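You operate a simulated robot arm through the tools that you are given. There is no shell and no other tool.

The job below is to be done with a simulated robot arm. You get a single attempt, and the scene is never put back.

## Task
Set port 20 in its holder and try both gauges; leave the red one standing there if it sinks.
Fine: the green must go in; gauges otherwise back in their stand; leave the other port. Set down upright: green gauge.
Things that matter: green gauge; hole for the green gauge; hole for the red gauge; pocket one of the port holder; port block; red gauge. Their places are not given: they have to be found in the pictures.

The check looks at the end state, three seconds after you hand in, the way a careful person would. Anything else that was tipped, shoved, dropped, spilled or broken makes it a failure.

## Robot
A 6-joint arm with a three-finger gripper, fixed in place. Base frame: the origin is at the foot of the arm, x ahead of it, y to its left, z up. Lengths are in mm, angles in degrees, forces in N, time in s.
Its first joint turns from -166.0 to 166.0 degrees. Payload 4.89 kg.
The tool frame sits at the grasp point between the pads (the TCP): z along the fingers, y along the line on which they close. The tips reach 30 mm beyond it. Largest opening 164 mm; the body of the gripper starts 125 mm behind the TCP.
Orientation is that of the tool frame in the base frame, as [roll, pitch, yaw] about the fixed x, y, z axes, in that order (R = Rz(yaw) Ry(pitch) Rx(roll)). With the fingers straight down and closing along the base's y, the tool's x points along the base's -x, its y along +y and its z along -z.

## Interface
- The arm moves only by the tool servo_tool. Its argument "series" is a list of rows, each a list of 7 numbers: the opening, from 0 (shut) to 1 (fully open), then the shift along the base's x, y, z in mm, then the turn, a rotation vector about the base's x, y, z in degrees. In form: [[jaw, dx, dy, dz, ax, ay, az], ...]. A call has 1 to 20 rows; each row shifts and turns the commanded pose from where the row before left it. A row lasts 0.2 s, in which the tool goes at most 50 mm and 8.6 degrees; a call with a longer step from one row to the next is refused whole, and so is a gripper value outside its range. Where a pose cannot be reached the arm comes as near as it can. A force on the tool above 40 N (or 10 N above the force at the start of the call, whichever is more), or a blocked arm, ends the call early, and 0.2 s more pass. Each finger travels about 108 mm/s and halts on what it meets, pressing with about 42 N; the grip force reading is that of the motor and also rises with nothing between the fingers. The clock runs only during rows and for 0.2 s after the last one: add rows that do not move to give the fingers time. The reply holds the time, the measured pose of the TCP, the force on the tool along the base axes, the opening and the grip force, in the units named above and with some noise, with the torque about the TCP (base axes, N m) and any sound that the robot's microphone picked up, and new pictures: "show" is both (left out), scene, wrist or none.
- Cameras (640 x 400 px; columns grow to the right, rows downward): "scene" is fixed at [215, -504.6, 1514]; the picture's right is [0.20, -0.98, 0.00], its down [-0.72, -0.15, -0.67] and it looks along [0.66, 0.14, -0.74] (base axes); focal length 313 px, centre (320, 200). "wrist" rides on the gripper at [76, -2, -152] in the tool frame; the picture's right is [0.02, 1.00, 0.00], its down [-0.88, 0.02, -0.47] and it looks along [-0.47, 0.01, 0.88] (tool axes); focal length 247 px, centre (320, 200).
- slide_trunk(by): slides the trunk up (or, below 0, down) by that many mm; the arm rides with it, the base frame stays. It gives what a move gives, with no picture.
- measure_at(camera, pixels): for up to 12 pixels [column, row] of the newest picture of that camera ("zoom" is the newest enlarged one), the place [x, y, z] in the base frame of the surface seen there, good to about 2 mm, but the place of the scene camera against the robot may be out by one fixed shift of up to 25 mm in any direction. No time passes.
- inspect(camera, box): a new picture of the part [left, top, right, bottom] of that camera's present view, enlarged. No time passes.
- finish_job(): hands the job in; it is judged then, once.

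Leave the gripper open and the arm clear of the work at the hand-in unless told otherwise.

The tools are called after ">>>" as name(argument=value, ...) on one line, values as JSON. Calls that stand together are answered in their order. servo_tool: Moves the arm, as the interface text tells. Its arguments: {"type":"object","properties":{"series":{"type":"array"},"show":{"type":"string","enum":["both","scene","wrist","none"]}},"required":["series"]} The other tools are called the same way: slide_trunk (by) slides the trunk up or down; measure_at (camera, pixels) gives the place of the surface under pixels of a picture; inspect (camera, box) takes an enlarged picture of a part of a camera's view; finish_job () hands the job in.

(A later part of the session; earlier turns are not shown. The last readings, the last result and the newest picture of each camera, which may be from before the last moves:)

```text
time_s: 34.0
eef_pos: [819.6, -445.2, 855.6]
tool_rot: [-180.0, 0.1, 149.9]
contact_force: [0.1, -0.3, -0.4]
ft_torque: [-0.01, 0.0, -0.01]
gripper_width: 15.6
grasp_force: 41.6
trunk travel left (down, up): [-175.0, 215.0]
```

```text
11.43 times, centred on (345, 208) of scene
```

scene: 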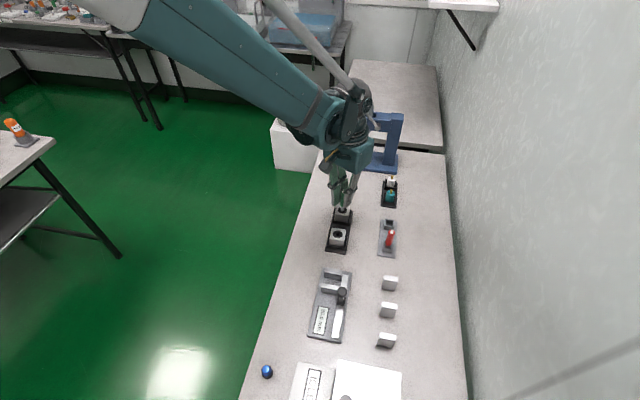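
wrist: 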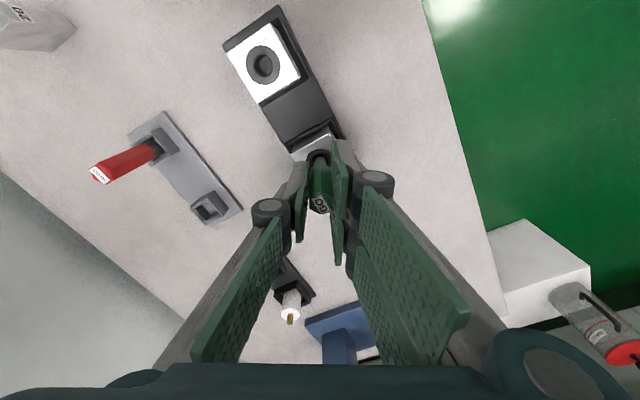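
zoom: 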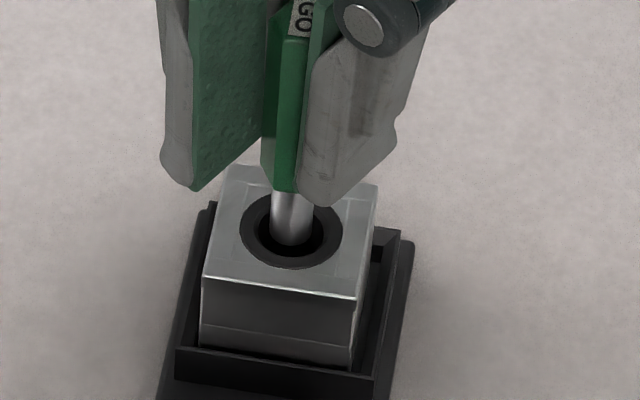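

The stem tip enters the bore cleanly. I lower on in 2 mm steps, watching the upward force.

>>> servo_tool(series=[[0.03, 0, 0, -2, 0, 0, 0], [0.03, 0, 0, -2, 0, 0, 0], [0.03, 0, 0, -2, 0, 0, 0], [0.03, 0, 0, 0, 0, 0, 0]], show="none")

>>> servo_tool(series=[[0.03, 0, 0, -2, 0, 0, 0], [0.03, 0, 0, -2, 0, 0, 0], [0.03, 0, 0, 0, 0, 0, 0]], show="both")

>>> inspect(camera="scene", box=[330, 190, 360, 225])

```text
time_s: 35.0
eef_pos: [817.3, -445.3, 848.8]
tool_rot: [-180.0, 0.1, 150.0]
contact_force: [0.2, 0.2, -0.5]
ft_torque: [-0.01, -0.02, -0.02]
gripper_width: 15.5
grasp_force: 42.4
trunk travel left (down, up): [-175.0, 215.0]
```

```text
time_s: 35.8
eef_pos: [818.6, -444.8, 845.3]
tool_rot: [179.9, 0.0, 150.0]
contact_force: [0.3, 0.0, -1.4]
ft_torque: [0.01, -0.01, -0.01]
gripper_width: 15.6
grasp_force: 41.9
trunk travel left (down, up): [-175.0, 215.0]
```

scene: 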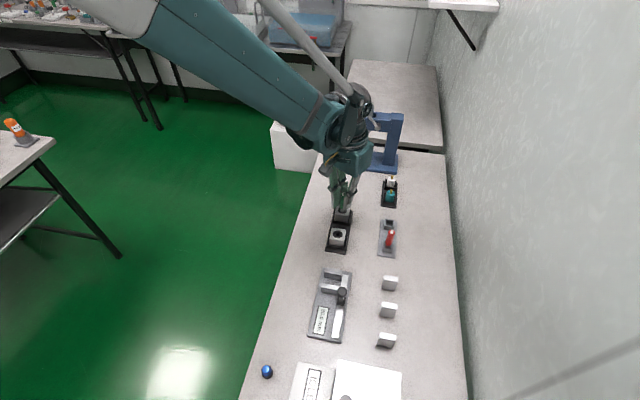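
wrist: 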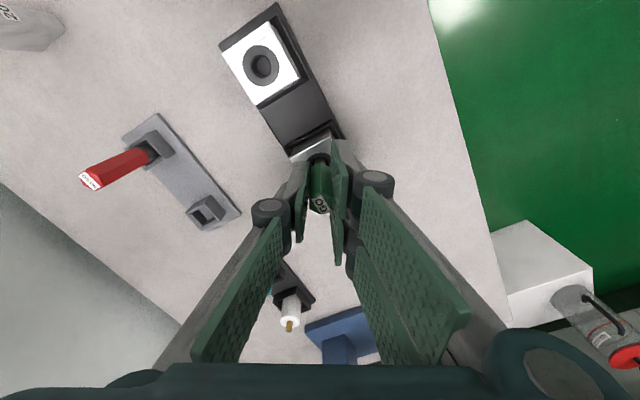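

```text
11.43 times, centred on (345, 208) of scene
```

zoom: 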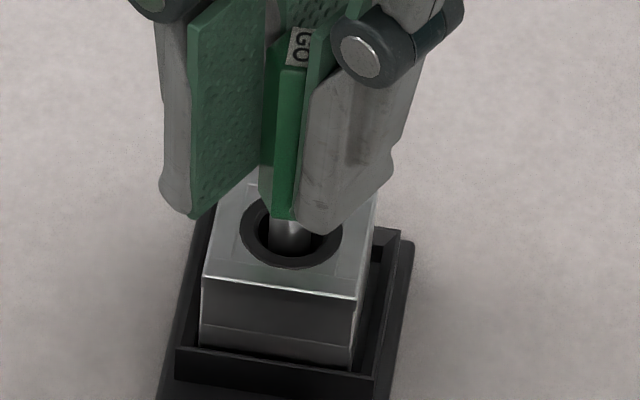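

Still no resistance; the tip is about 4–5 mm from the bore floor. I go on in 1.2 mm steps.

>>> servo_tool(series=[[0.03, 0, 0, -1.2, 0, 0, 0], [0.03, 0, 0, -1.2, 0, 0, 0], [0.03, 0, 0, 0, 0, 0, 0]], show="none")

>>> servo_tool(series=[[0.03, 0, 0, -1.2, 0, 0, 0], [0.03, 0, 0, 0, 0, 0, 0]], show="none")

>>> servo_tool(series=[[0.03, 0, 0, -1.2, 0, 0, 0], [0.03, 0, 0, 0, 0, 0, 0]], show="none")

```text
time_s: 36.6
eef_pos: [818.6, -443.9, 842.6]
tool_rot: [180.0, 0.0, 150.0]
contact_force: [-0.6, -0.5, 0.4]
ft_torque: [-0.02, 0.01, 0.02]
gripper_width: 15.6
grasp_force: 42.0
trunk travel left (down, up): [-175.0, 215.0]
```

```text
time_s: 37.2
eef_pos: [820.2, -443.8, 840.9]
tool_rot: [180.0, 0.0, 150.1]
contact_force: [-0.8, -0.5, -0.4]
ft_torque: [-0.03, 0.01, -0.01]
gripper_width: 15.6
grasp_force: 42.5
trunk travel left (down, up): [-175.0, 215.0]
```

```text
time_s: 37.8
eef_pos: [820.3, -443.9, 839.9]
tool_rot: [180.0, 0.0, 150.0]
contact_force: [-0.6, 0.7, -0.7]
ft_torque: [0.0, 0.0, 0.01]
gripper_width: 15.5
grasp_force: 42.3
trunk travel left (down, up): [-175.0, 215.0]
```

>>> servo_tool(series=[[0.03, 0, 0, -1, 0, 0, 0], [0.03, 0, 0, 0, 0, 0, 0]], show="none")

>>> servo_tool(series=[[0.03, 0, 0, -1, 0, 0, 0], [0.03, 0, 0, 0, 0, 0, 0]], show="both")

>>> inspect(camera="scene", box=[330, 190, 360, 225])

```text
time_s: 38.4
eef_pos: [819.4, -442.8, 839.4]
tool_rot: [180.0, 0.0, 150.0]
contact_force: [0.9, 0.1, 3.4]
ft_torque: [0.01, -0.07, -0.01]
gripper_width: 15.5
grasp_force: 42.1
trunk travel left (down, up): [-175.0, 215.0]
```

```text
time_s: 39.0
eef_pos: [818.3, -444.1, 839.5]
tool_rot: [180.0, 0.0, 150.1]
contact_force: [-0.5, -1.3, 21.1]
ft_torque: [-0.03, 0.0, -0.03]
gripper_width: 15.7
grasp_force: 42.1
trunk travel left (down, up): [-175.0, 215.0]
```

scene: 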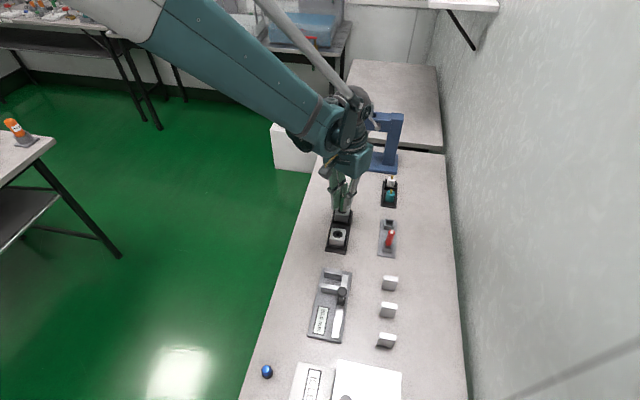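
wrist: 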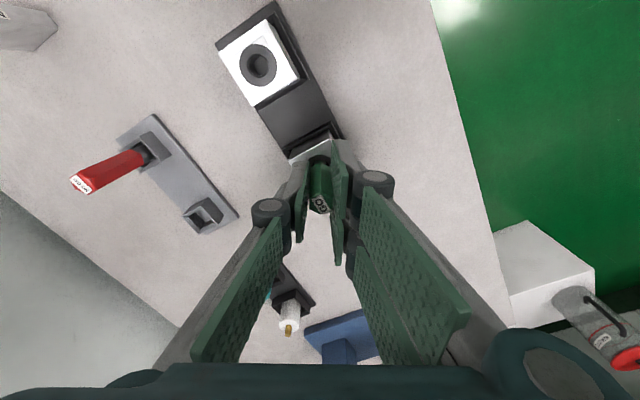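

```text
11.43 times, centred on (345, 208) of scene
```

zoom: 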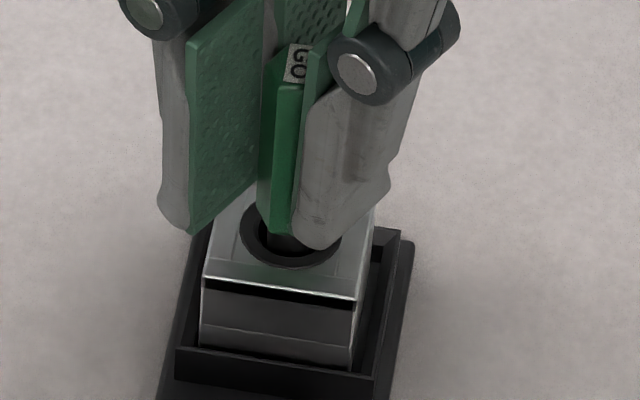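

The green gauge reached the bore floor (21 N at TCP 839.5, i.e. ~16 mm deep): it goes in. I ease off and lift it out straight up.

>>> servo_tool(series=[[0.03, 0, 0, 2, 0, 0, 0], [0.03, 0, 0, 5, 0, 0, 0], [0.03, 0, 0, 8, 0, 0, 0], [0.03, 0, 0, 10, 0, 0, 0], [0.03, 0, 0, 20, 0, 0, 0], [0.03, 0, 0, 0, 0, 0, 0]], show="both")

>>> inspect(camera="scene", box=[325, 180, 365, 250])

>>> inspect(camera="wrist", box=[280, 110, 360, 230])

```text
time_s: 40.4
eef_pos: [819.1, -443.5, 882.7]
tool_rot: [-180.0, 0.0, 150.1]
contact_force: [-0.7, 0.2, 0.3]
ft_torque: [0.04, 0.0, -0.01]
gripper_width: 15.5
grasp_force: 41.9
trunk travel left (down, up): [-175.0, 215.0]
```

scene: 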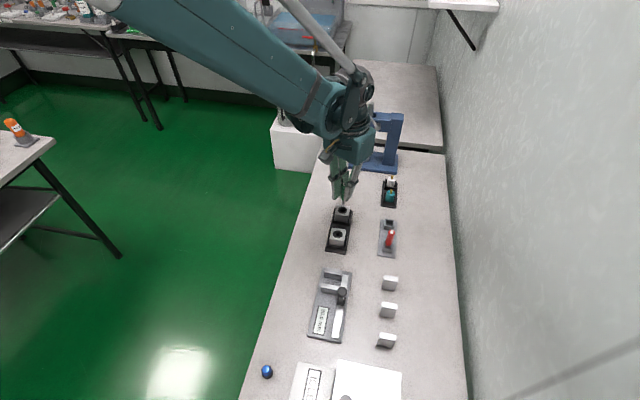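
wrist: 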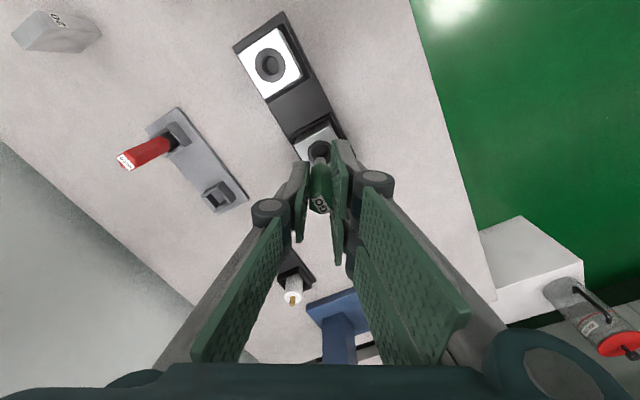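

```text
5.71 times, centred on (345, 215) of scene
```

zoom: 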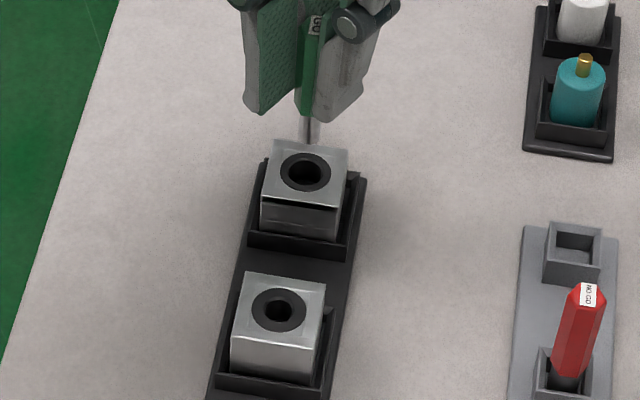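

```text
3.33 times, centred on (320, 170) of wrist
```

zoom: 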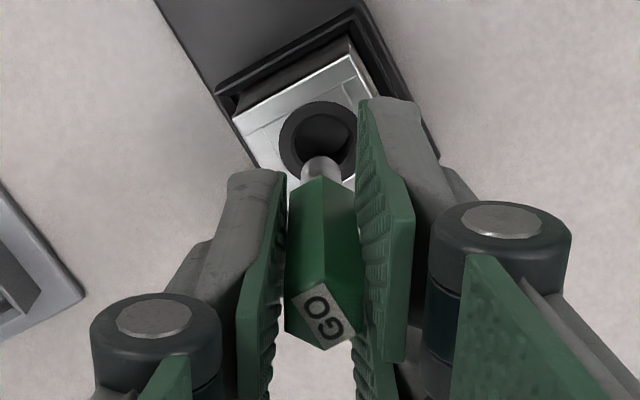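

Port 20 stayed put. I carry the green gauge back over its stand hole (-3.1,-141.1) and check alignment.

>>> servo_tool(series=[[0.03, -1, -30, 0, 0, 0, 0], [0.03, -1, -35, 0, 0, 0, 0], [0.03, -1.1, -35, 0, 0, 0, 0], [0.03, 0, -30, 0, 0, 0, 0], [0.03, 0, -11.1, 0, 0, 0, 0], [0.03, 0, 0, 0, 0, 0, 0], [0.03, 0, 0, 0, 0, 0, 0]], show="both")

>>> inspect(camera="wrist", box=[280, 110, 360, 230])

>>> inspect(camera="scene", box=[370, 190, 410, 250])

```text
time_s: 42.0
eef_pos: [817.6, -586.3, 884.9]
tool_rot: [180.0, 0.0, 150.0]
contact_force: [-0.1, 0.2, -0.5]
ft_torque: [0.01, 0.03, 0.0]
gripper_width: 15.6
grasp_force: 41.8
trunk travel left (down, up): [-175.0, 215.0]
```

scene: 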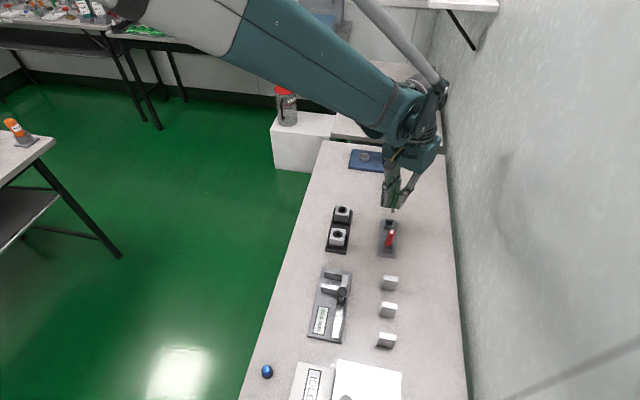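
wrist: 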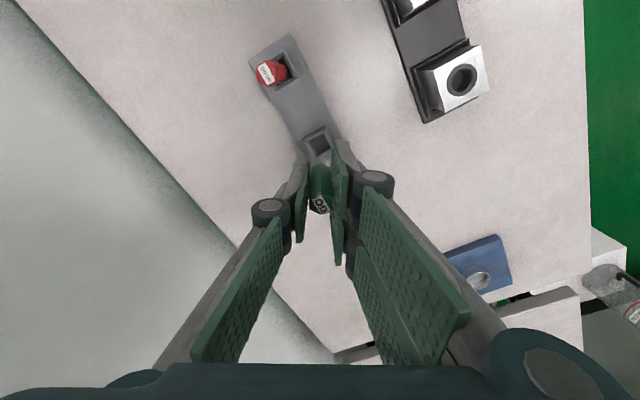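

```text
3.33 times, centred on (320, 170) of wrist
```

zoom: 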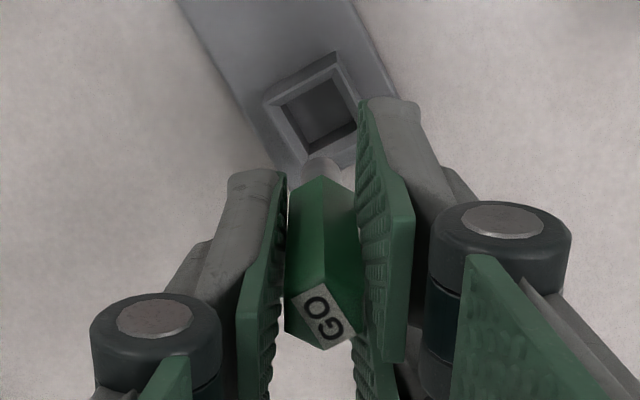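

```text
6.67 times, centred on (390, 220) of scene
```

zoom: 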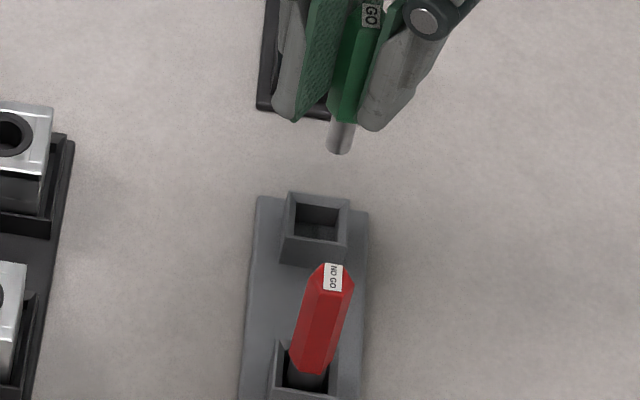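

>>> inspect(camera="wrist", box=[295, 115, 345, 165])

```text
8.00 times, centred on (320, 140) of wrist
```

zoom: 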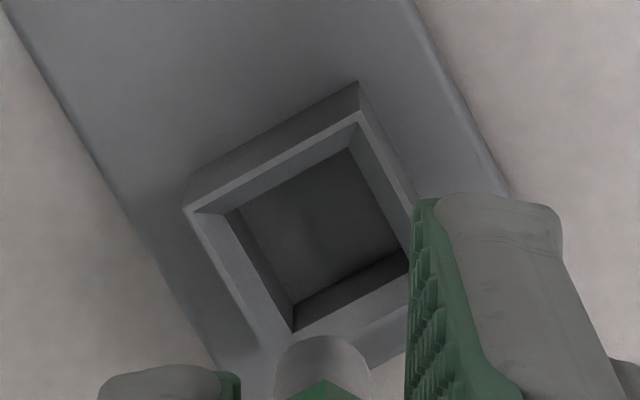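

>>> measure_at(camera="zoom", pixels=[[184, 207], [359, 112], [200, 213], [356, 124], [292, 330], [405, 275], [225, 208], [345, 152], [400, 252], [295, 302], [315, 230], [320, 340]])

```text
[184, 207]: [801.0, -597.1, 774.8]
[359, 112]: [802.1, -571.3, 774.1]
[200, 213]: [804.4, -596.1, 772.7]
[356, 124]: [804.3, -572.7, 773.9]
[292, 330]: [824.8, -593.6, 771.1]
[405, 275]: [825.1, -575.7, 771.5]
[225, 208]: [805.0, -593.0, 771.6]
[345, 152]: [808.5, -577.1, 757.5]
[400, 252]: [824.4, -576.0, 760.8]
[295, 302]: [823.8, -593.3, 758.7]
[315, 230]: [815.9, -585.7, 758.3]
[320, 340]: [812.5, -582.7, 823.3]
```

Hole centre is about (814.9,-584.4), floor 758. I take still readings of the TCP to correct the offset.

>>> servo_tool(series=[[0.03, 0, 0, 0, 0, 0, 0]], show="none")

>>> servo_tool(series=[[0.03, 0, 0, 0, 0, 0, 0]], show="none")

>>> servo_tool(series=[[0.03, 0, 0, 0, 0, 0, 0]], show="none")

```text
time_s: 42.4
eef_pos: [816.7, -584.5, 884.4]
tool_rot: [-180.0, 0.0, 150.0]
contact_force: [0.8, -0.4, -1.3]
ft_torque: [0.0, 0.02, 0.03]
gripper_width: 15.5
grasp_force: 41.4
trunk travel left (down, up): [-175.0, 215.0]
```

```text
time_s: 42.8
eef_pos: [817.1, -585.7, 884.5]
tool_rot: [-180.0, 0.0, 150.1]
contact_force: [0.7, -0.4, -1.0]
ft_torque: [-0.01, 0.01, 0.0]
gripper_width: 15.7
grasp_force: 41.7
trunk travel left (down, up): [-175.0, 215.0]
```

```text
time_s: 43.2
eef_pos: [816.7, -586.0, 884.0]
tool_rot: [180.0, 0.0, 150.0]
contact_force: [-1.0, 0.6, -1.5]
ft_torque: [-0.02, -0.01, 0.02]
gripper_width: 15.7
grasp_force: 41.0
trunk travel left (down, up): [-175.0, 215.0]
```

TCP averages (817.0,-585.6), so I correct by (-1.9,+1.0) and lower 34 mm, leaving the tip above the sleeve, then check again.

>>> servo_tool(series=[[0.03, -1.9, 1.0, -8, 0, 0, 0], [0.03, 0, 0, -10, 0, 0, 0], [0.03, 0, 0, -10, 0, 0, 0], [0.03, 0, 0, -6, 0, 0, 0], [0.03, 0, 0, 0, 0, 0, 0], [0.03, 0, 0, 0, 0, 0, 0]], show="both")

>>> inspect(camera="wrist", box=[290, 115, 350, 205])

>>> inspect(camera="scene", box=[375, 200, 405, 235])

```text
time_s: 44.6
eef_pos: [813.1, -583.0, 850.5]
tool_rot: [179.9, 0.0, 149.9]
contact_force: [0.0, 0.1, -0.6]
ft_torque: [0.01, 0.01, 0.01]
gripper_width: 15.5
grasp_force: 42.2
trunk travel left (down, up): [-175.0, 215.0]
```

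scene: 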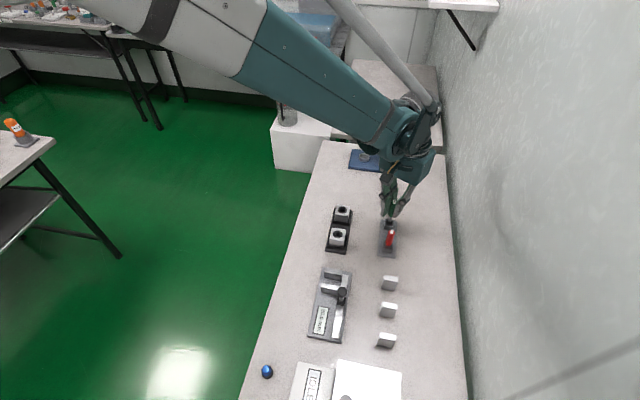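
wrist: 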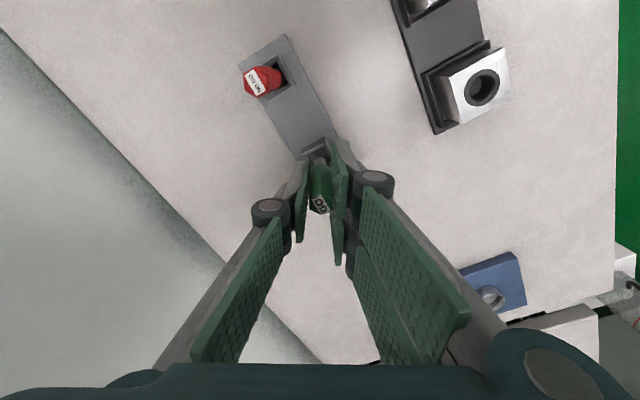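

```text
4.44 times, centred on (320, 160) of wrist
```

zoom: 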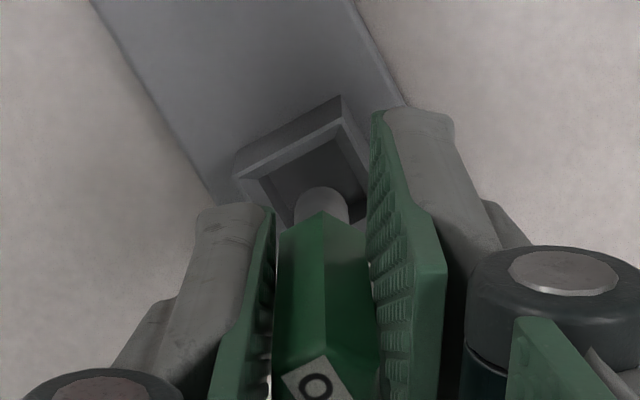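

```text
11.43 times, centred on (390, 218) of scene
```

zoom: 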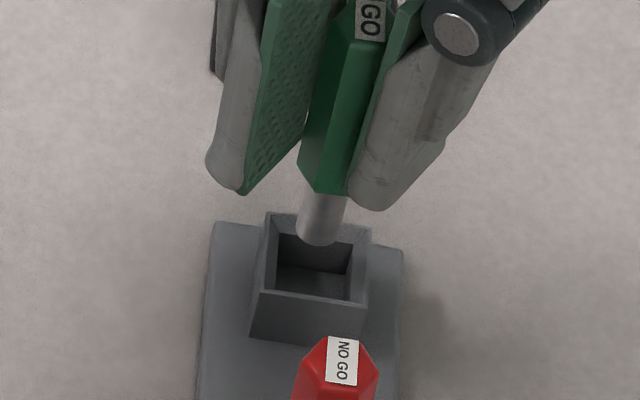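

The stem is a bit toward -x/+y of the hole centre (reading 813.1,-583.0). I correct (+1.8,-1.2), lower 9 mm and look again.

>>> servo_tool(series=[[0.03, 1.8, -1.2, 0, 0, 0, 0], [0.03, 0, 0, -5, 0, 0, 0], [0.03, 0, 0, -4, 0, 0, 0], [0.03, 0, 0, 0, 0, 0, 0], [0.03, 0, 0, 0, 0, 0, 0]], show="both")

>>> inspect(camera="wrist", box=[290, 115, 350, 205])

>>> inspect(camera="scene", box=[375, 200, 405, 235])

```text
time_s: 45.8
eef_pos: [815.9, -586.1, 839.2]
tool_rot: [180.0, 0.0, 150.0]
contact_force: [-0.1, -0.1, 0.5]
ft_torque: [0.01, 0.0, 0.03]
gripper_width: 15.6
grasp_force: 42.1
trunk travel left (down, up): [-175.0, 215.0]
```

scene: 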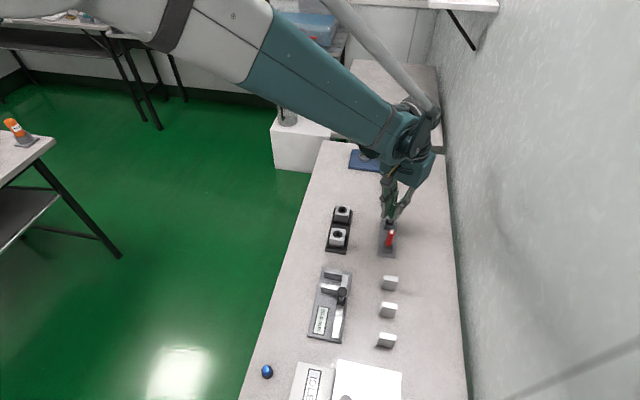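
wrist: 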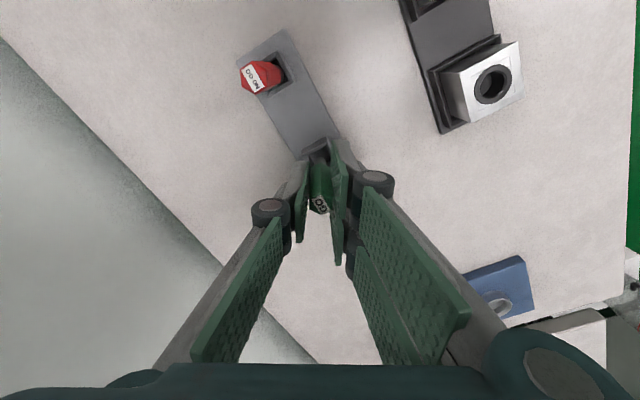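

```text
4.44 times, centred on (320, 160) of wrist
```

zoom: 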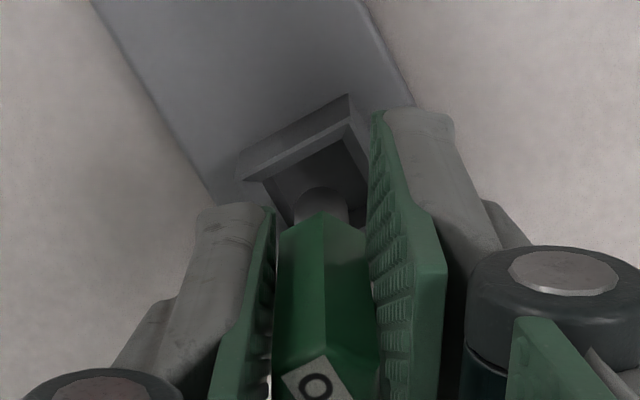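

```text
11.43 times, centred on (390, 218) of scene
```

zoom: 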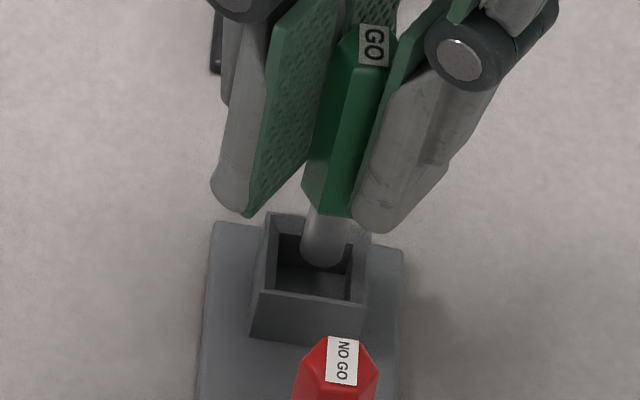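

The tip is inside the sleeve mouth, ~1.5 mm toward -y of centre. I nudge +1 in y and lower on, then feel for the floor.

>>> servo_tool(series=[[0.03, -0.3, 1, -2, 0, 0, 0], [0.03, 0, 0, -4, 0, 0, 0], [0.03, 0, 0, -4, 0, 0, 0], [0.03, 0, 0, -4, 0, 0, 0], [0.03, 0, 0, 0, 0, 0, 0]], show="none")

>>> servo_tool(series=[[0.03, 0, 0, -1.5, 0, 0, 0], [0.03, 0, 0, -1.5, 0, 0, 0], [0.03, 0, 0, 0, 0, 0, 0]], show="none")

```text
time_s: 47.0
eef_pos: [815.4, -584.5, 826.4]
tool_rot: [180.0, -0.1, 150.0]
contact_force: [0.5, 0.0, -0.1]
ft_torque: [0.04, 0.0, 0.0]
gripper_width: 15.6
grasp_force: 41.6
trunk travel left (down, up): [-175.0, 215.0]
```

```text
time_s: 47.8
eef_pos: [816.0, -584.2, 823.8]
tool_rot: [180.0, 0.0, 150.0]
contact_force: [0.7, -0.7, 0.5]
ft_torque: [0.0, 0.02, 0.02]
gripper_width: 15.7
grasp_force: 41.9
trunk travel left (down, up): [-175.0, 215.0]
```

>>> servo_tool(series=[[0.03, 0, 0, -1.2, 0, 0, 0], [0.03, 0, 0, 0, 0, 0, 0]], show="none")

>>> servo_tool(series=[[0.03, 0, 0, -1, 0, 0, 0], [0.03, 0, 0, 0, 0, 0, 0]], show="none")

>>> servo_tool(series=[[0.03, 0, 0, -0.8, 0, 0, 0], [0.03, 0, 0, 0, 0, 0, 0]], show="none")

```text
time_s: 48.4
eef_pos: [816.6, -583.8, 822.6]
tool_rot: [180.0, -0.1, 150.0]
contact_force: [0.6, 0.4, -1.1]
ft_torque: [-0.01, 0.01, 0.01]
gripper_width: 15.7
grasp_force: 42.0
trunk travel left (down, up): [-175.0, 215.0]
```

```text
time_s: 49.0
eef_pos: [816.1, -584.9, 819.9]
tool_rot: [179.9, -0.1, 150.0]
contact_force: [-0.3, -0.7, 0.7]
ft_torque: [0.02, 0.03, 0.01]
gripper_width: 15.5
grasp_force: 41.9
trunk travel left (down, up): [-175.0, 215.0]
```

```text
time_s: 49.6
eef_pos: [816.3, -584.2, 821.1]
tool_rot: [-180.0, 0.0, 150.0]
contact_force: [2.0, -2.1, 6.1]
ft_torque: [-0.13, -0.02, 0.0]
gripper_width: 15.6
grasp_force: 41.6
trunk travel left (down, up): [-175.0, 215.0]
```

Contact with the hole floor (6 N). I release slowly and look.

>>> servo_tool(series=[[0.1, 0, 0, 0, 0, 0, 0], [0.13, 0, 0, 0, 0, 0, 0], [0.18, 0, 0, 0, 0, 0, 0], [0.3, 0, 0, 0, 0, 0, 0], [0.5, 0, 0, 0, 0, 0, 0], [0.5, 0, 0, 0, 0, 0, 0]], show="both")

>>> inspect(camera="wrist", box=[220, 100, 420, 260])

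>>> inspect(camera="scene", box=[365, 190, 415, 260])

```text
time_s: 51.0
eef_pos: [816.0, -583.2, 819.7]
tool_rot: [-179.9, 0.0, 150.0]
contact_force: [-0.5, 0.0, 0.3]
ft_torque: [0.02, 0.03, 0.01]
gripper_width: 81.9
grasp_force: 0.1
trunk travel left (down, up): [-175.0, 215.0]
```

scene: 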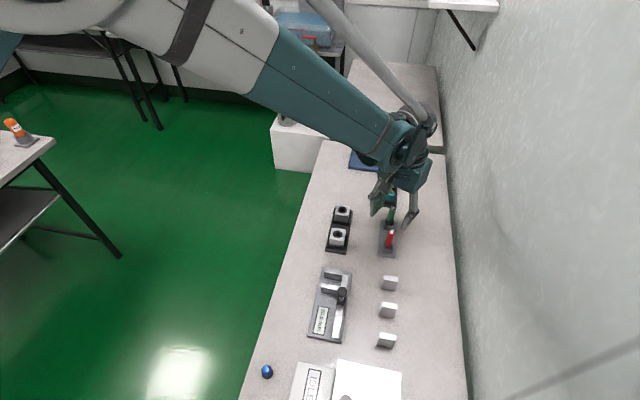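
wrist: 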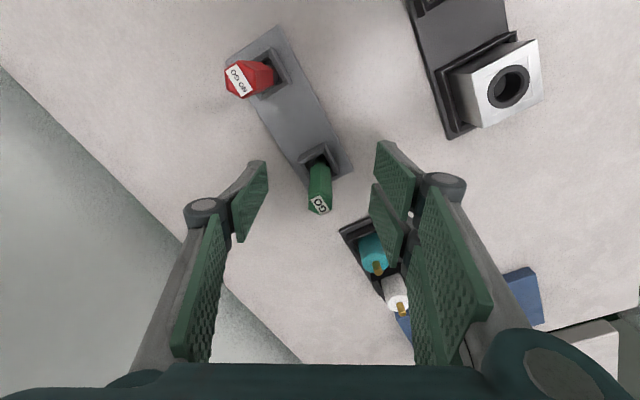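

```text
2.50 times, centred on (320, 180) of wrist
```

zoom: 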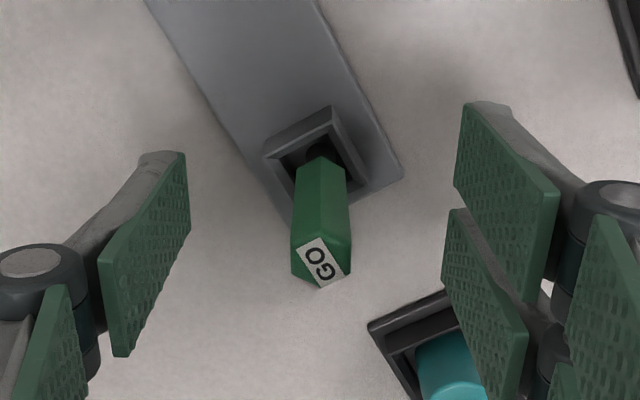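

```text
5.71 times, centred on (390, 225) of scene
```

zoom: 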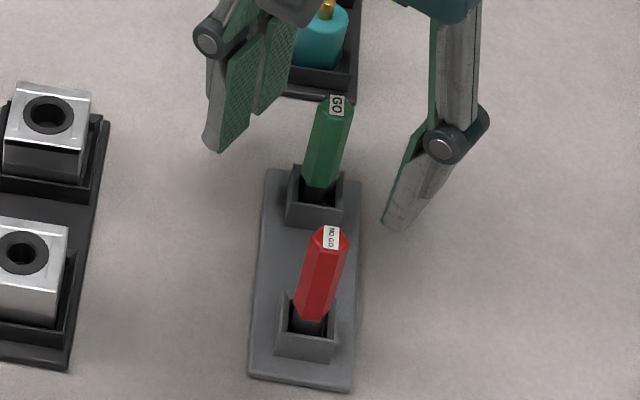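

The green gauge stands upright again in its hole. I rise straight up, then move 80 mm toward -x over the red gauge.

>>> servo_tool(series=[[0.5, 0, 0, 15, 0, 0, 0], [0.5, 0, 0, 35, 0, 0, 0], [0.5, 0, 0, 35, 0, 0, 0], [0.5, 0, 0, 28, 0, 0, 0], [0.5, -40, 0, 0, 0, 0, 0], [0.5, -40, 0, 0, 0, 0, 0], [0.5, 0, 0, 0, 0, 0, 0], [0.5, 0, 0, 0, 0, 0, 0]], show="both")

>>> inspect(camera="wrist", box=[295, 110, 345, 180])

>>> inspect(camera="scene", box=[365, 190, 415, 260])

```text
time_s: 52.8
eef_pos: [736.6, -585.2, 934.8]
tool_rot: [179.9, 0.0, 150.0]
contact_force: [-1.3, 0.0, 0.5]
ft_torque: [0.01, -0.06, 0.02]
gripper_width: 82.1
grasp_force: 0.0
trunk travel left (down, up): [-175.0, 215.0]
```

scene: 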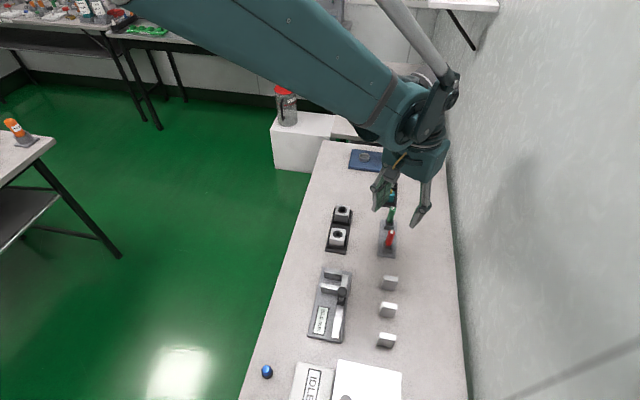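
wrist: 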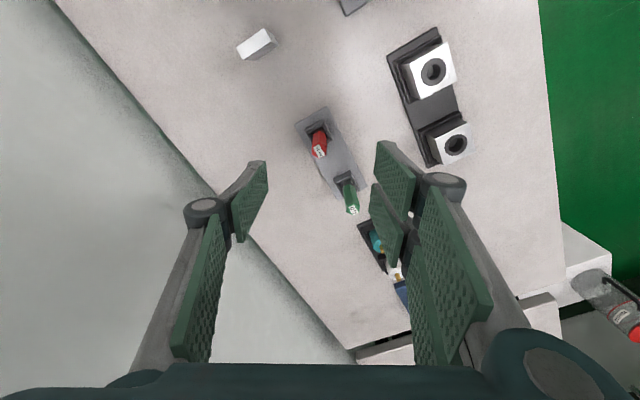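

```text
5.71 times, centred on (320, 145) of wrist
```

zoom: 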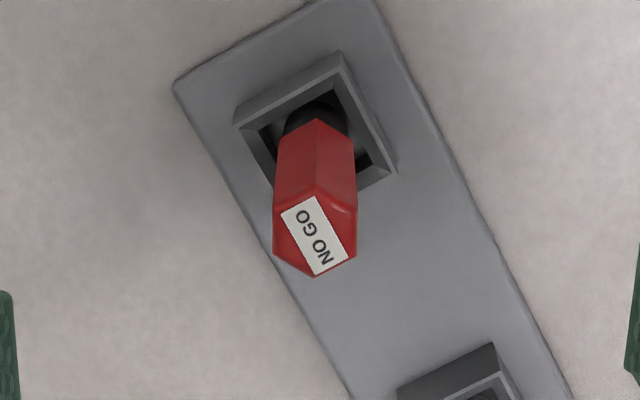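

```text
5.71 times, centred on (390, 225) of scene
```

zoom: 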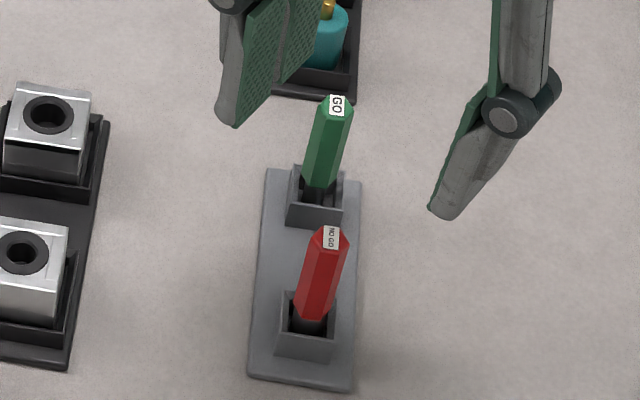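

The red stem looks clearly thicker than the green one. I measure the red handle's top and take still readings.

>>> measure_at(camera="zoom", pixels=[[316, 236], [274, 214], [355, 208], [355, 254], [275, 256], [317, 196], [316, 275], [318, 122], [276, 140], [352, 142], [288, 115], [345, 115]])

>>> servo_tool(series=[[0.5, 0, 0, 0, 0, 0, 0]], show="none")

>>> servo_tool(series=[[0.5, 0, 0, 0, 0, 0, 0]], show="none")

>>> servo_tool(series=[[0.5, 0, 0, 0, 0, 0, 0]], show="none")

```text
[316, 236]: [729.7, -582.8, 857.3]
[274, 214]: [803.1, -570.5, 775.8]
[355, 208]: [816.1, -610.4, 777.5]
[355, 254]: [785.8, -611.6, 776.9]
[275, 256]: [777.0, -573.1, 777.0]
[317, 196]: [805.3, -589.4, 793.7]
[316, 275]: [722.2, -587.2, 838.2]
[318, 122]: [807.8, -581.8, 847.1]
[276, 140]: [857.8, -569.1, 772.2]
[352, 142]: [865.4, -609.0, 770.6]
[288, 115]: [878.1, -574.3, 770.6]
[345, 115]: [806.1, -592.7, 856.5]
```

```text
time_s: 53.2
eef_pos: [736.0, -583.5, 932.6]
tool_rot: [180.0, 0.0, 150.0]
contact_force: [0.5, -0.4, 0.4]
ft_torque: [0.02, -0.01, 0.01]
gripper_width: 81.9
grasp_force: 0.1
trunk travel left (down, up): [-175.0, 215.0]
```

```text
time_s: 53.6
eef_pos: [736.3, -584.2, 933.2]
tool_rot: [-180.0, 0.0, 150.1]
contact_force: [0.8, 0.6, 0.7]
ft_torque: [-0.02, -0.04, -0.01]
gripper_width: 82.1
grasp_force: 0.1
trunk travel left (down, up): [-175.0, 215.0]
```

```text
time_s: 54.0
eef_pos: [735.9, -583.3, 933.1]
tool_rot: [179.9, 0.0, 150.0]
contact_force: [0.3, -0.1, -0.8]
ft_torque: [0.0, 0.0, -0.01]
gripper_width: 82.0
grasp_force: 0.2
trunk travel left (down, up): [-175.0, 215.0]
```

Those points belonged to the scene zoom (last one taken). I take the wrist zoom again and measure.

>>> inspect(camera="wrist", box=[295, 110, 345, 180])

>>> measure_at(camera="zoom", pixels=[[316, 236], [275, 214], [355, 209], [355, 254], [275, 254], [317, 192], [315, 274], [318, 123], [278, 140], [351, 142], [238, 120], [395, 172]])

```text
5.71 times, centred on (320, 145) of wrist
```

zoom: 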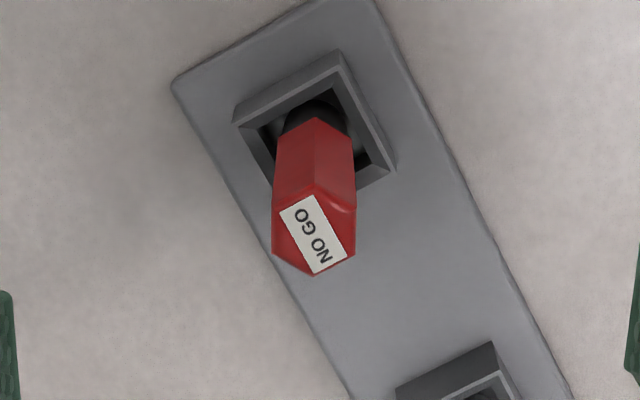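

```text
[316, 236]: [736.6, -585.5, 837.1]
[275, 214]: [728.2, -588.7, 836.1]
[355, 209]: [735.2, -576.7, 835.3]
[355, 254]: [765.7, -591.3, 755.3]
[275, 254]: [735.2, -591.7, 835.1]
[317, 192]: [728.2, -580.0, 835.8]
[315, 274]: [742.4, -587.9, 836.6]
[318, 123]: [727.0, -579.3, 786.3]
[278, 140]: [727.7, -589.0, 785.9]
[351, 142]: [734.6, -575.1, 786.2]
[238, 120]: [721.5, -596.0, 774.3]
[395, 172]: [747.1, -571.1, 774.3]
```

Red centre ≈ (735.2,-584.6); TCP averages (736.2,-584.0,933.4). I shift (-1,-0.6) and descend to TCP 820 around the red handle.

>>> servo_tool(series=[[0.5, -1, -0.6, -20, 0, 0, 0], [0.5, 0, 0, -30, 0, 0, 0], [0.5, 0, 0, -30, 0, 0, 0], [0.5, 0, 0, -20, 0, 0, 0], [0.5, 0, 0, -10, 0, 0, 0], [0.5, 0, 0, -3, 0, 0, 0], [0.5, 0, 0, 0, 0, 0, 0]], show="both")

>>> inspect(camera="wrist", box=[220, 100, 420, 260])

```text
time_s: 55.6
eef_pos: [733.7, -583.8, 819.5]
tool_rot: [180.0, 0.0, 150.1]
contact_force: [0.9, -0.2, 0.1]
ft_torque: [0.03, 0.01, 0.01]
gripper_width: 81.9
grasp_force: 0.0
trunk travel left (down, up): [-175.0, 215.0]
```

scene: 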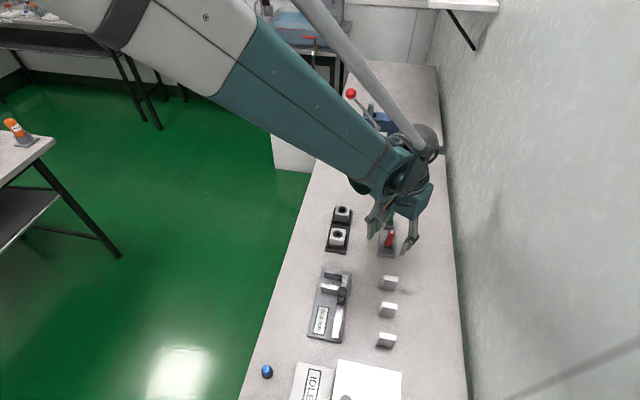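
wrist: 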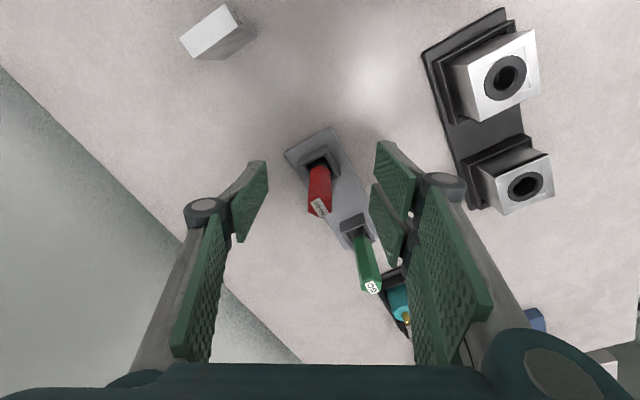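

```text
2.50 times, centred on (320, 180) of wrist
```

zoom: 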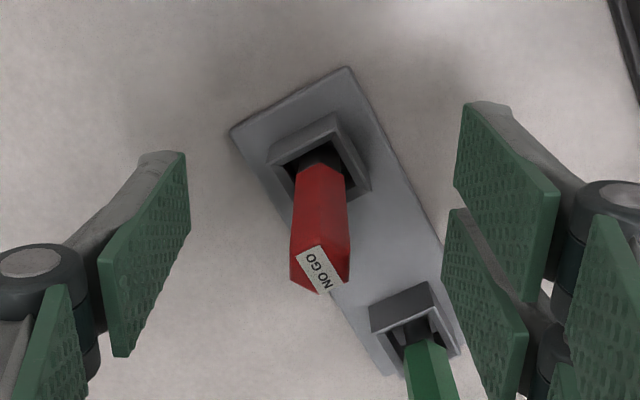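

The red handle is centred between the pads, the green one well clear. I close in stages.

>>> servo_tool(series=[[0.3, 0, 0, 0, 0, 0, 0], [0.2, 0, 0, 0, 0, 0, 0], [0.15, 0, 0, 0, 0, 0, 0], [0.12, 0, 0, 0, 0, 0, 0], [0.1, 0, 0, 0, 0, 0, 0], [0.06, 0, 0, 0, 0, 0, 0], [0.03, 0, 0, 0, 0, 0, 0], [0.03, 0, 0, 0, 0, 0, 0]], show="wrist")

>>> inspect(camera="wrist", box=[250, 110, 390, 230])

```text
time_s: 57.4
eef_pos: [733.5, -584.0, 820.7]
tool_rot: [179.9, 0.1, 150.0]
contact_force: [0.5, -0.1, -0.4]
ft_torque: [-0.01, 0.02, 0.02]
gripper_width: 16.4
grasp_force: 41.9
trunk travel left (down, up): [-175.0, 215.0]
```

wrist: 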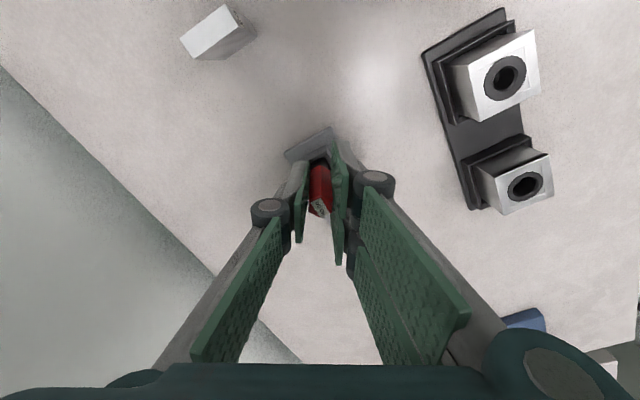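

```text
3.33 times, centred on (320, 170) of wrist
```

zoom: 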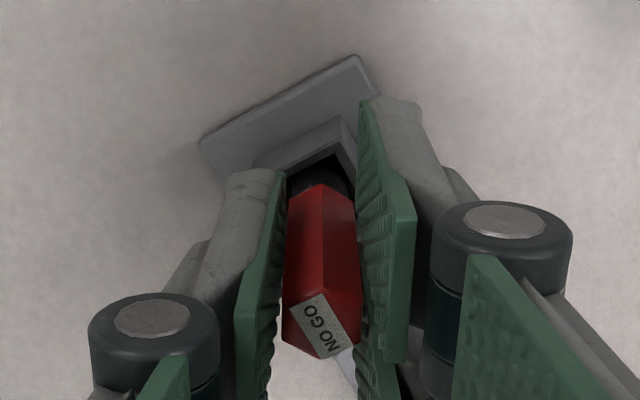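

Red is gripped at 16.4 mm. I lift it straight up 65 mm.

>>> servo_tool(series=[[0.03, 0, 0, 4, 0, 0, 0], [0.03, 0, 0, 8, 0, 0, 0], [0.03, 0, 0, 13, 0, 0, 0], [0.03, 0, 0, 20, 0, 0, 0], [0.03, 0, 0, 20, 0, 0, 0], [0.03, 0, 0, 0, 0, 0, 0]], show="both")

>>> inspect(camera="scene", box=[365, 190, 415, 260])

>>> inspect(camera="wrist", box=[280, 110, 360, 230])

```text
time_s: 58.8
eef_pos: [734.9, -584.6, 886.3]
tool_rot: [-180.0, -0.1, 150.0]
contact_force: [-0.8, -0.1, -0.2]
ft_torque: [-0.01, 0.0, 0.0]
gripper_width: 16.3
grasp_force: 41.8
trunk travel left (down, up): [-175.0, 215.0]
```

scene: 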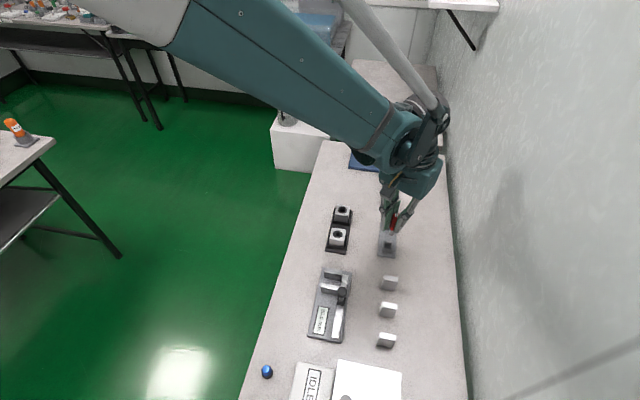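
wrist: 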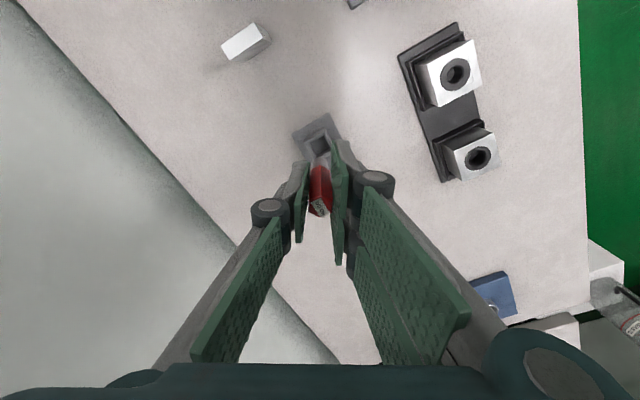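

```text
5.71 times, centred on (390, 225) of scene
```

zoom: 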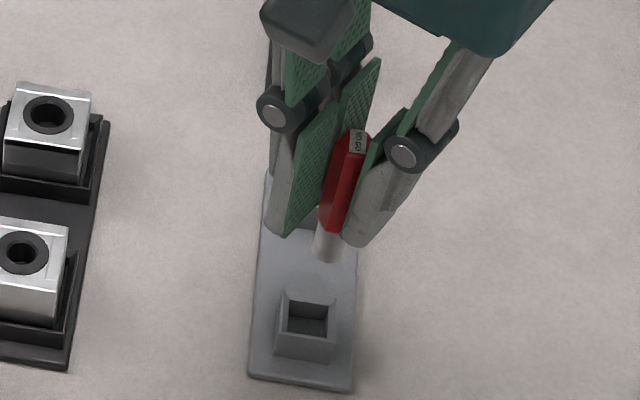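

```text
3.33 times, centred on (320, 170) of wrist
```

zoom: 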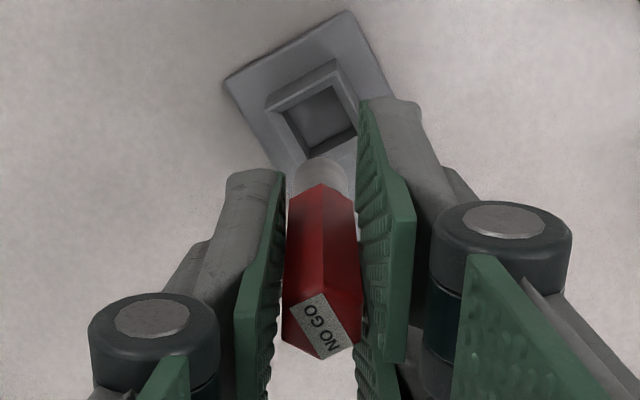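

>>> inspect(camera="scene", box=[382, 218, 406, 242])

>>> measure_at(camera="zoom", pixels=[[300, 200], [320, 230], [340, 240], [320, 262], [300, 250], [345, 262], [325, 205]])

```text
16.00 times, centred on (394, 230) of scene
```

zoom: 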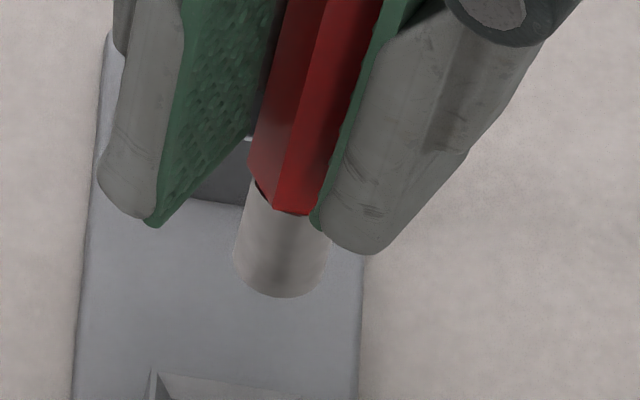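

```text
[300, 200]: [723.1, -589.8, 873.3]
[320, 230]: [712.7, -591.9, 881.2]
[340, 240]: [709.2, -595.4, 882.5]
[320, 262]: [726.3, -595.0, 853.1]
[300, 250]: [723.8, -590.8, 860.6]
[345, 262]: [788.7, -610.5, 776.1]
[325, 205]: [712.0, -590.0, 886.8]
```

The red stem is about 15 mm thick (green about 10.4 mm), and port 20's bore is ~17–19 mm. I measure the red handle in the grip to find its axis relative to the TCP.

>>> inspect(camera="wrist", box=[298, 150, 343, 222])

```text
5.56 times, centred on (320, 186) of wrist
```

zoom: 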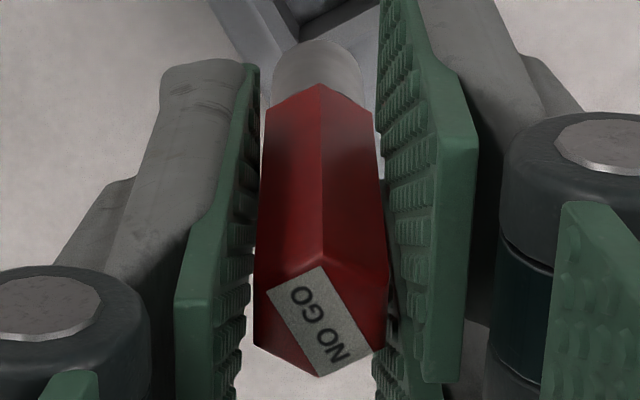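

>>> measure_at(camera="zoom", pixels=[[320, 320], [256, 290], [384, 278], [384, 340], [258, 344], [322, 262], [318, 374], [321, 88], [266, 112], [375, 114], [318, 44], [276, 75]])

>>> servo_tool(series=[[0.03, 0, 0, 0, 0, 0, 0]], show="none")

>>> servo_tool(series=[[0.03, 0, 0, 0, 0, 0, 0]], show="none")

>>> servo_tool(series=[[0.03, 0, 0, 0, 0, 0, 0]], show="none")

```text
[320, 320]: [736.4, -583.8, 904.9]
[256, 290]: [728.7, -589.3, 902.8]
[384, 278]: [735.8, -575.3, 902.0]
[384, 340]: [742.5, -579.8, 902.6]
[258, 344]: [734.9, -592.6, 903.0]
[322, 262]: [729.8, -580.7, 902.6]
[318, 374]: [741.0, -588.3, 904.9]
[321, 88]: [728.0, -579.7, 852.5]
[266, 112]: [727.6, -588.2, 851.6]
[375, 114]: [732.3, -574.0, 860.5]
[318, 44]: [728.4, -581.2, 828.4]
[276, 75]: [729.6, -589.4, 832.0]
```

```text
time_s: 59.2
eef_pos: [734.0, -583.3, 887.9]
tool_rot: [180.0, 0.0, 150.0]
contact_force: [-0.2, -0.2, -1.4]
ft_torque: [-0.02, -0.02, 0.02]
gripper_width: 16.0
grasp_force: 41.6
trunk travel left (down, up): [-175.0, 215.0]
```

```text
time_s: 59.6
eef_pos: [734.4, -583.7, 887.5]
tool_rot: [179.9, 0.0, 150.0]
contact_force: [0.6, 0.0, -1.0]
ft_torque: [0.02, 0.02, -0.03]
gripper_width: 16.3
grasp_force: 42.0
trunk travel left (down, up): [-175.0, 215.0]
```

```text
time_s: 60.0
eef_pos: [732.5, -585.2, 886.4]
tool_rot: [-179.9, 0.0, 150.0]
contact_force: [0.1, -0.6, -1.6]
ft_torque: [0.02, 0.01, 0.01]
gripper_width: 16.1
grasp_force: 42.3
trunk travel left (down, up): [-175.0, 215.0]
```

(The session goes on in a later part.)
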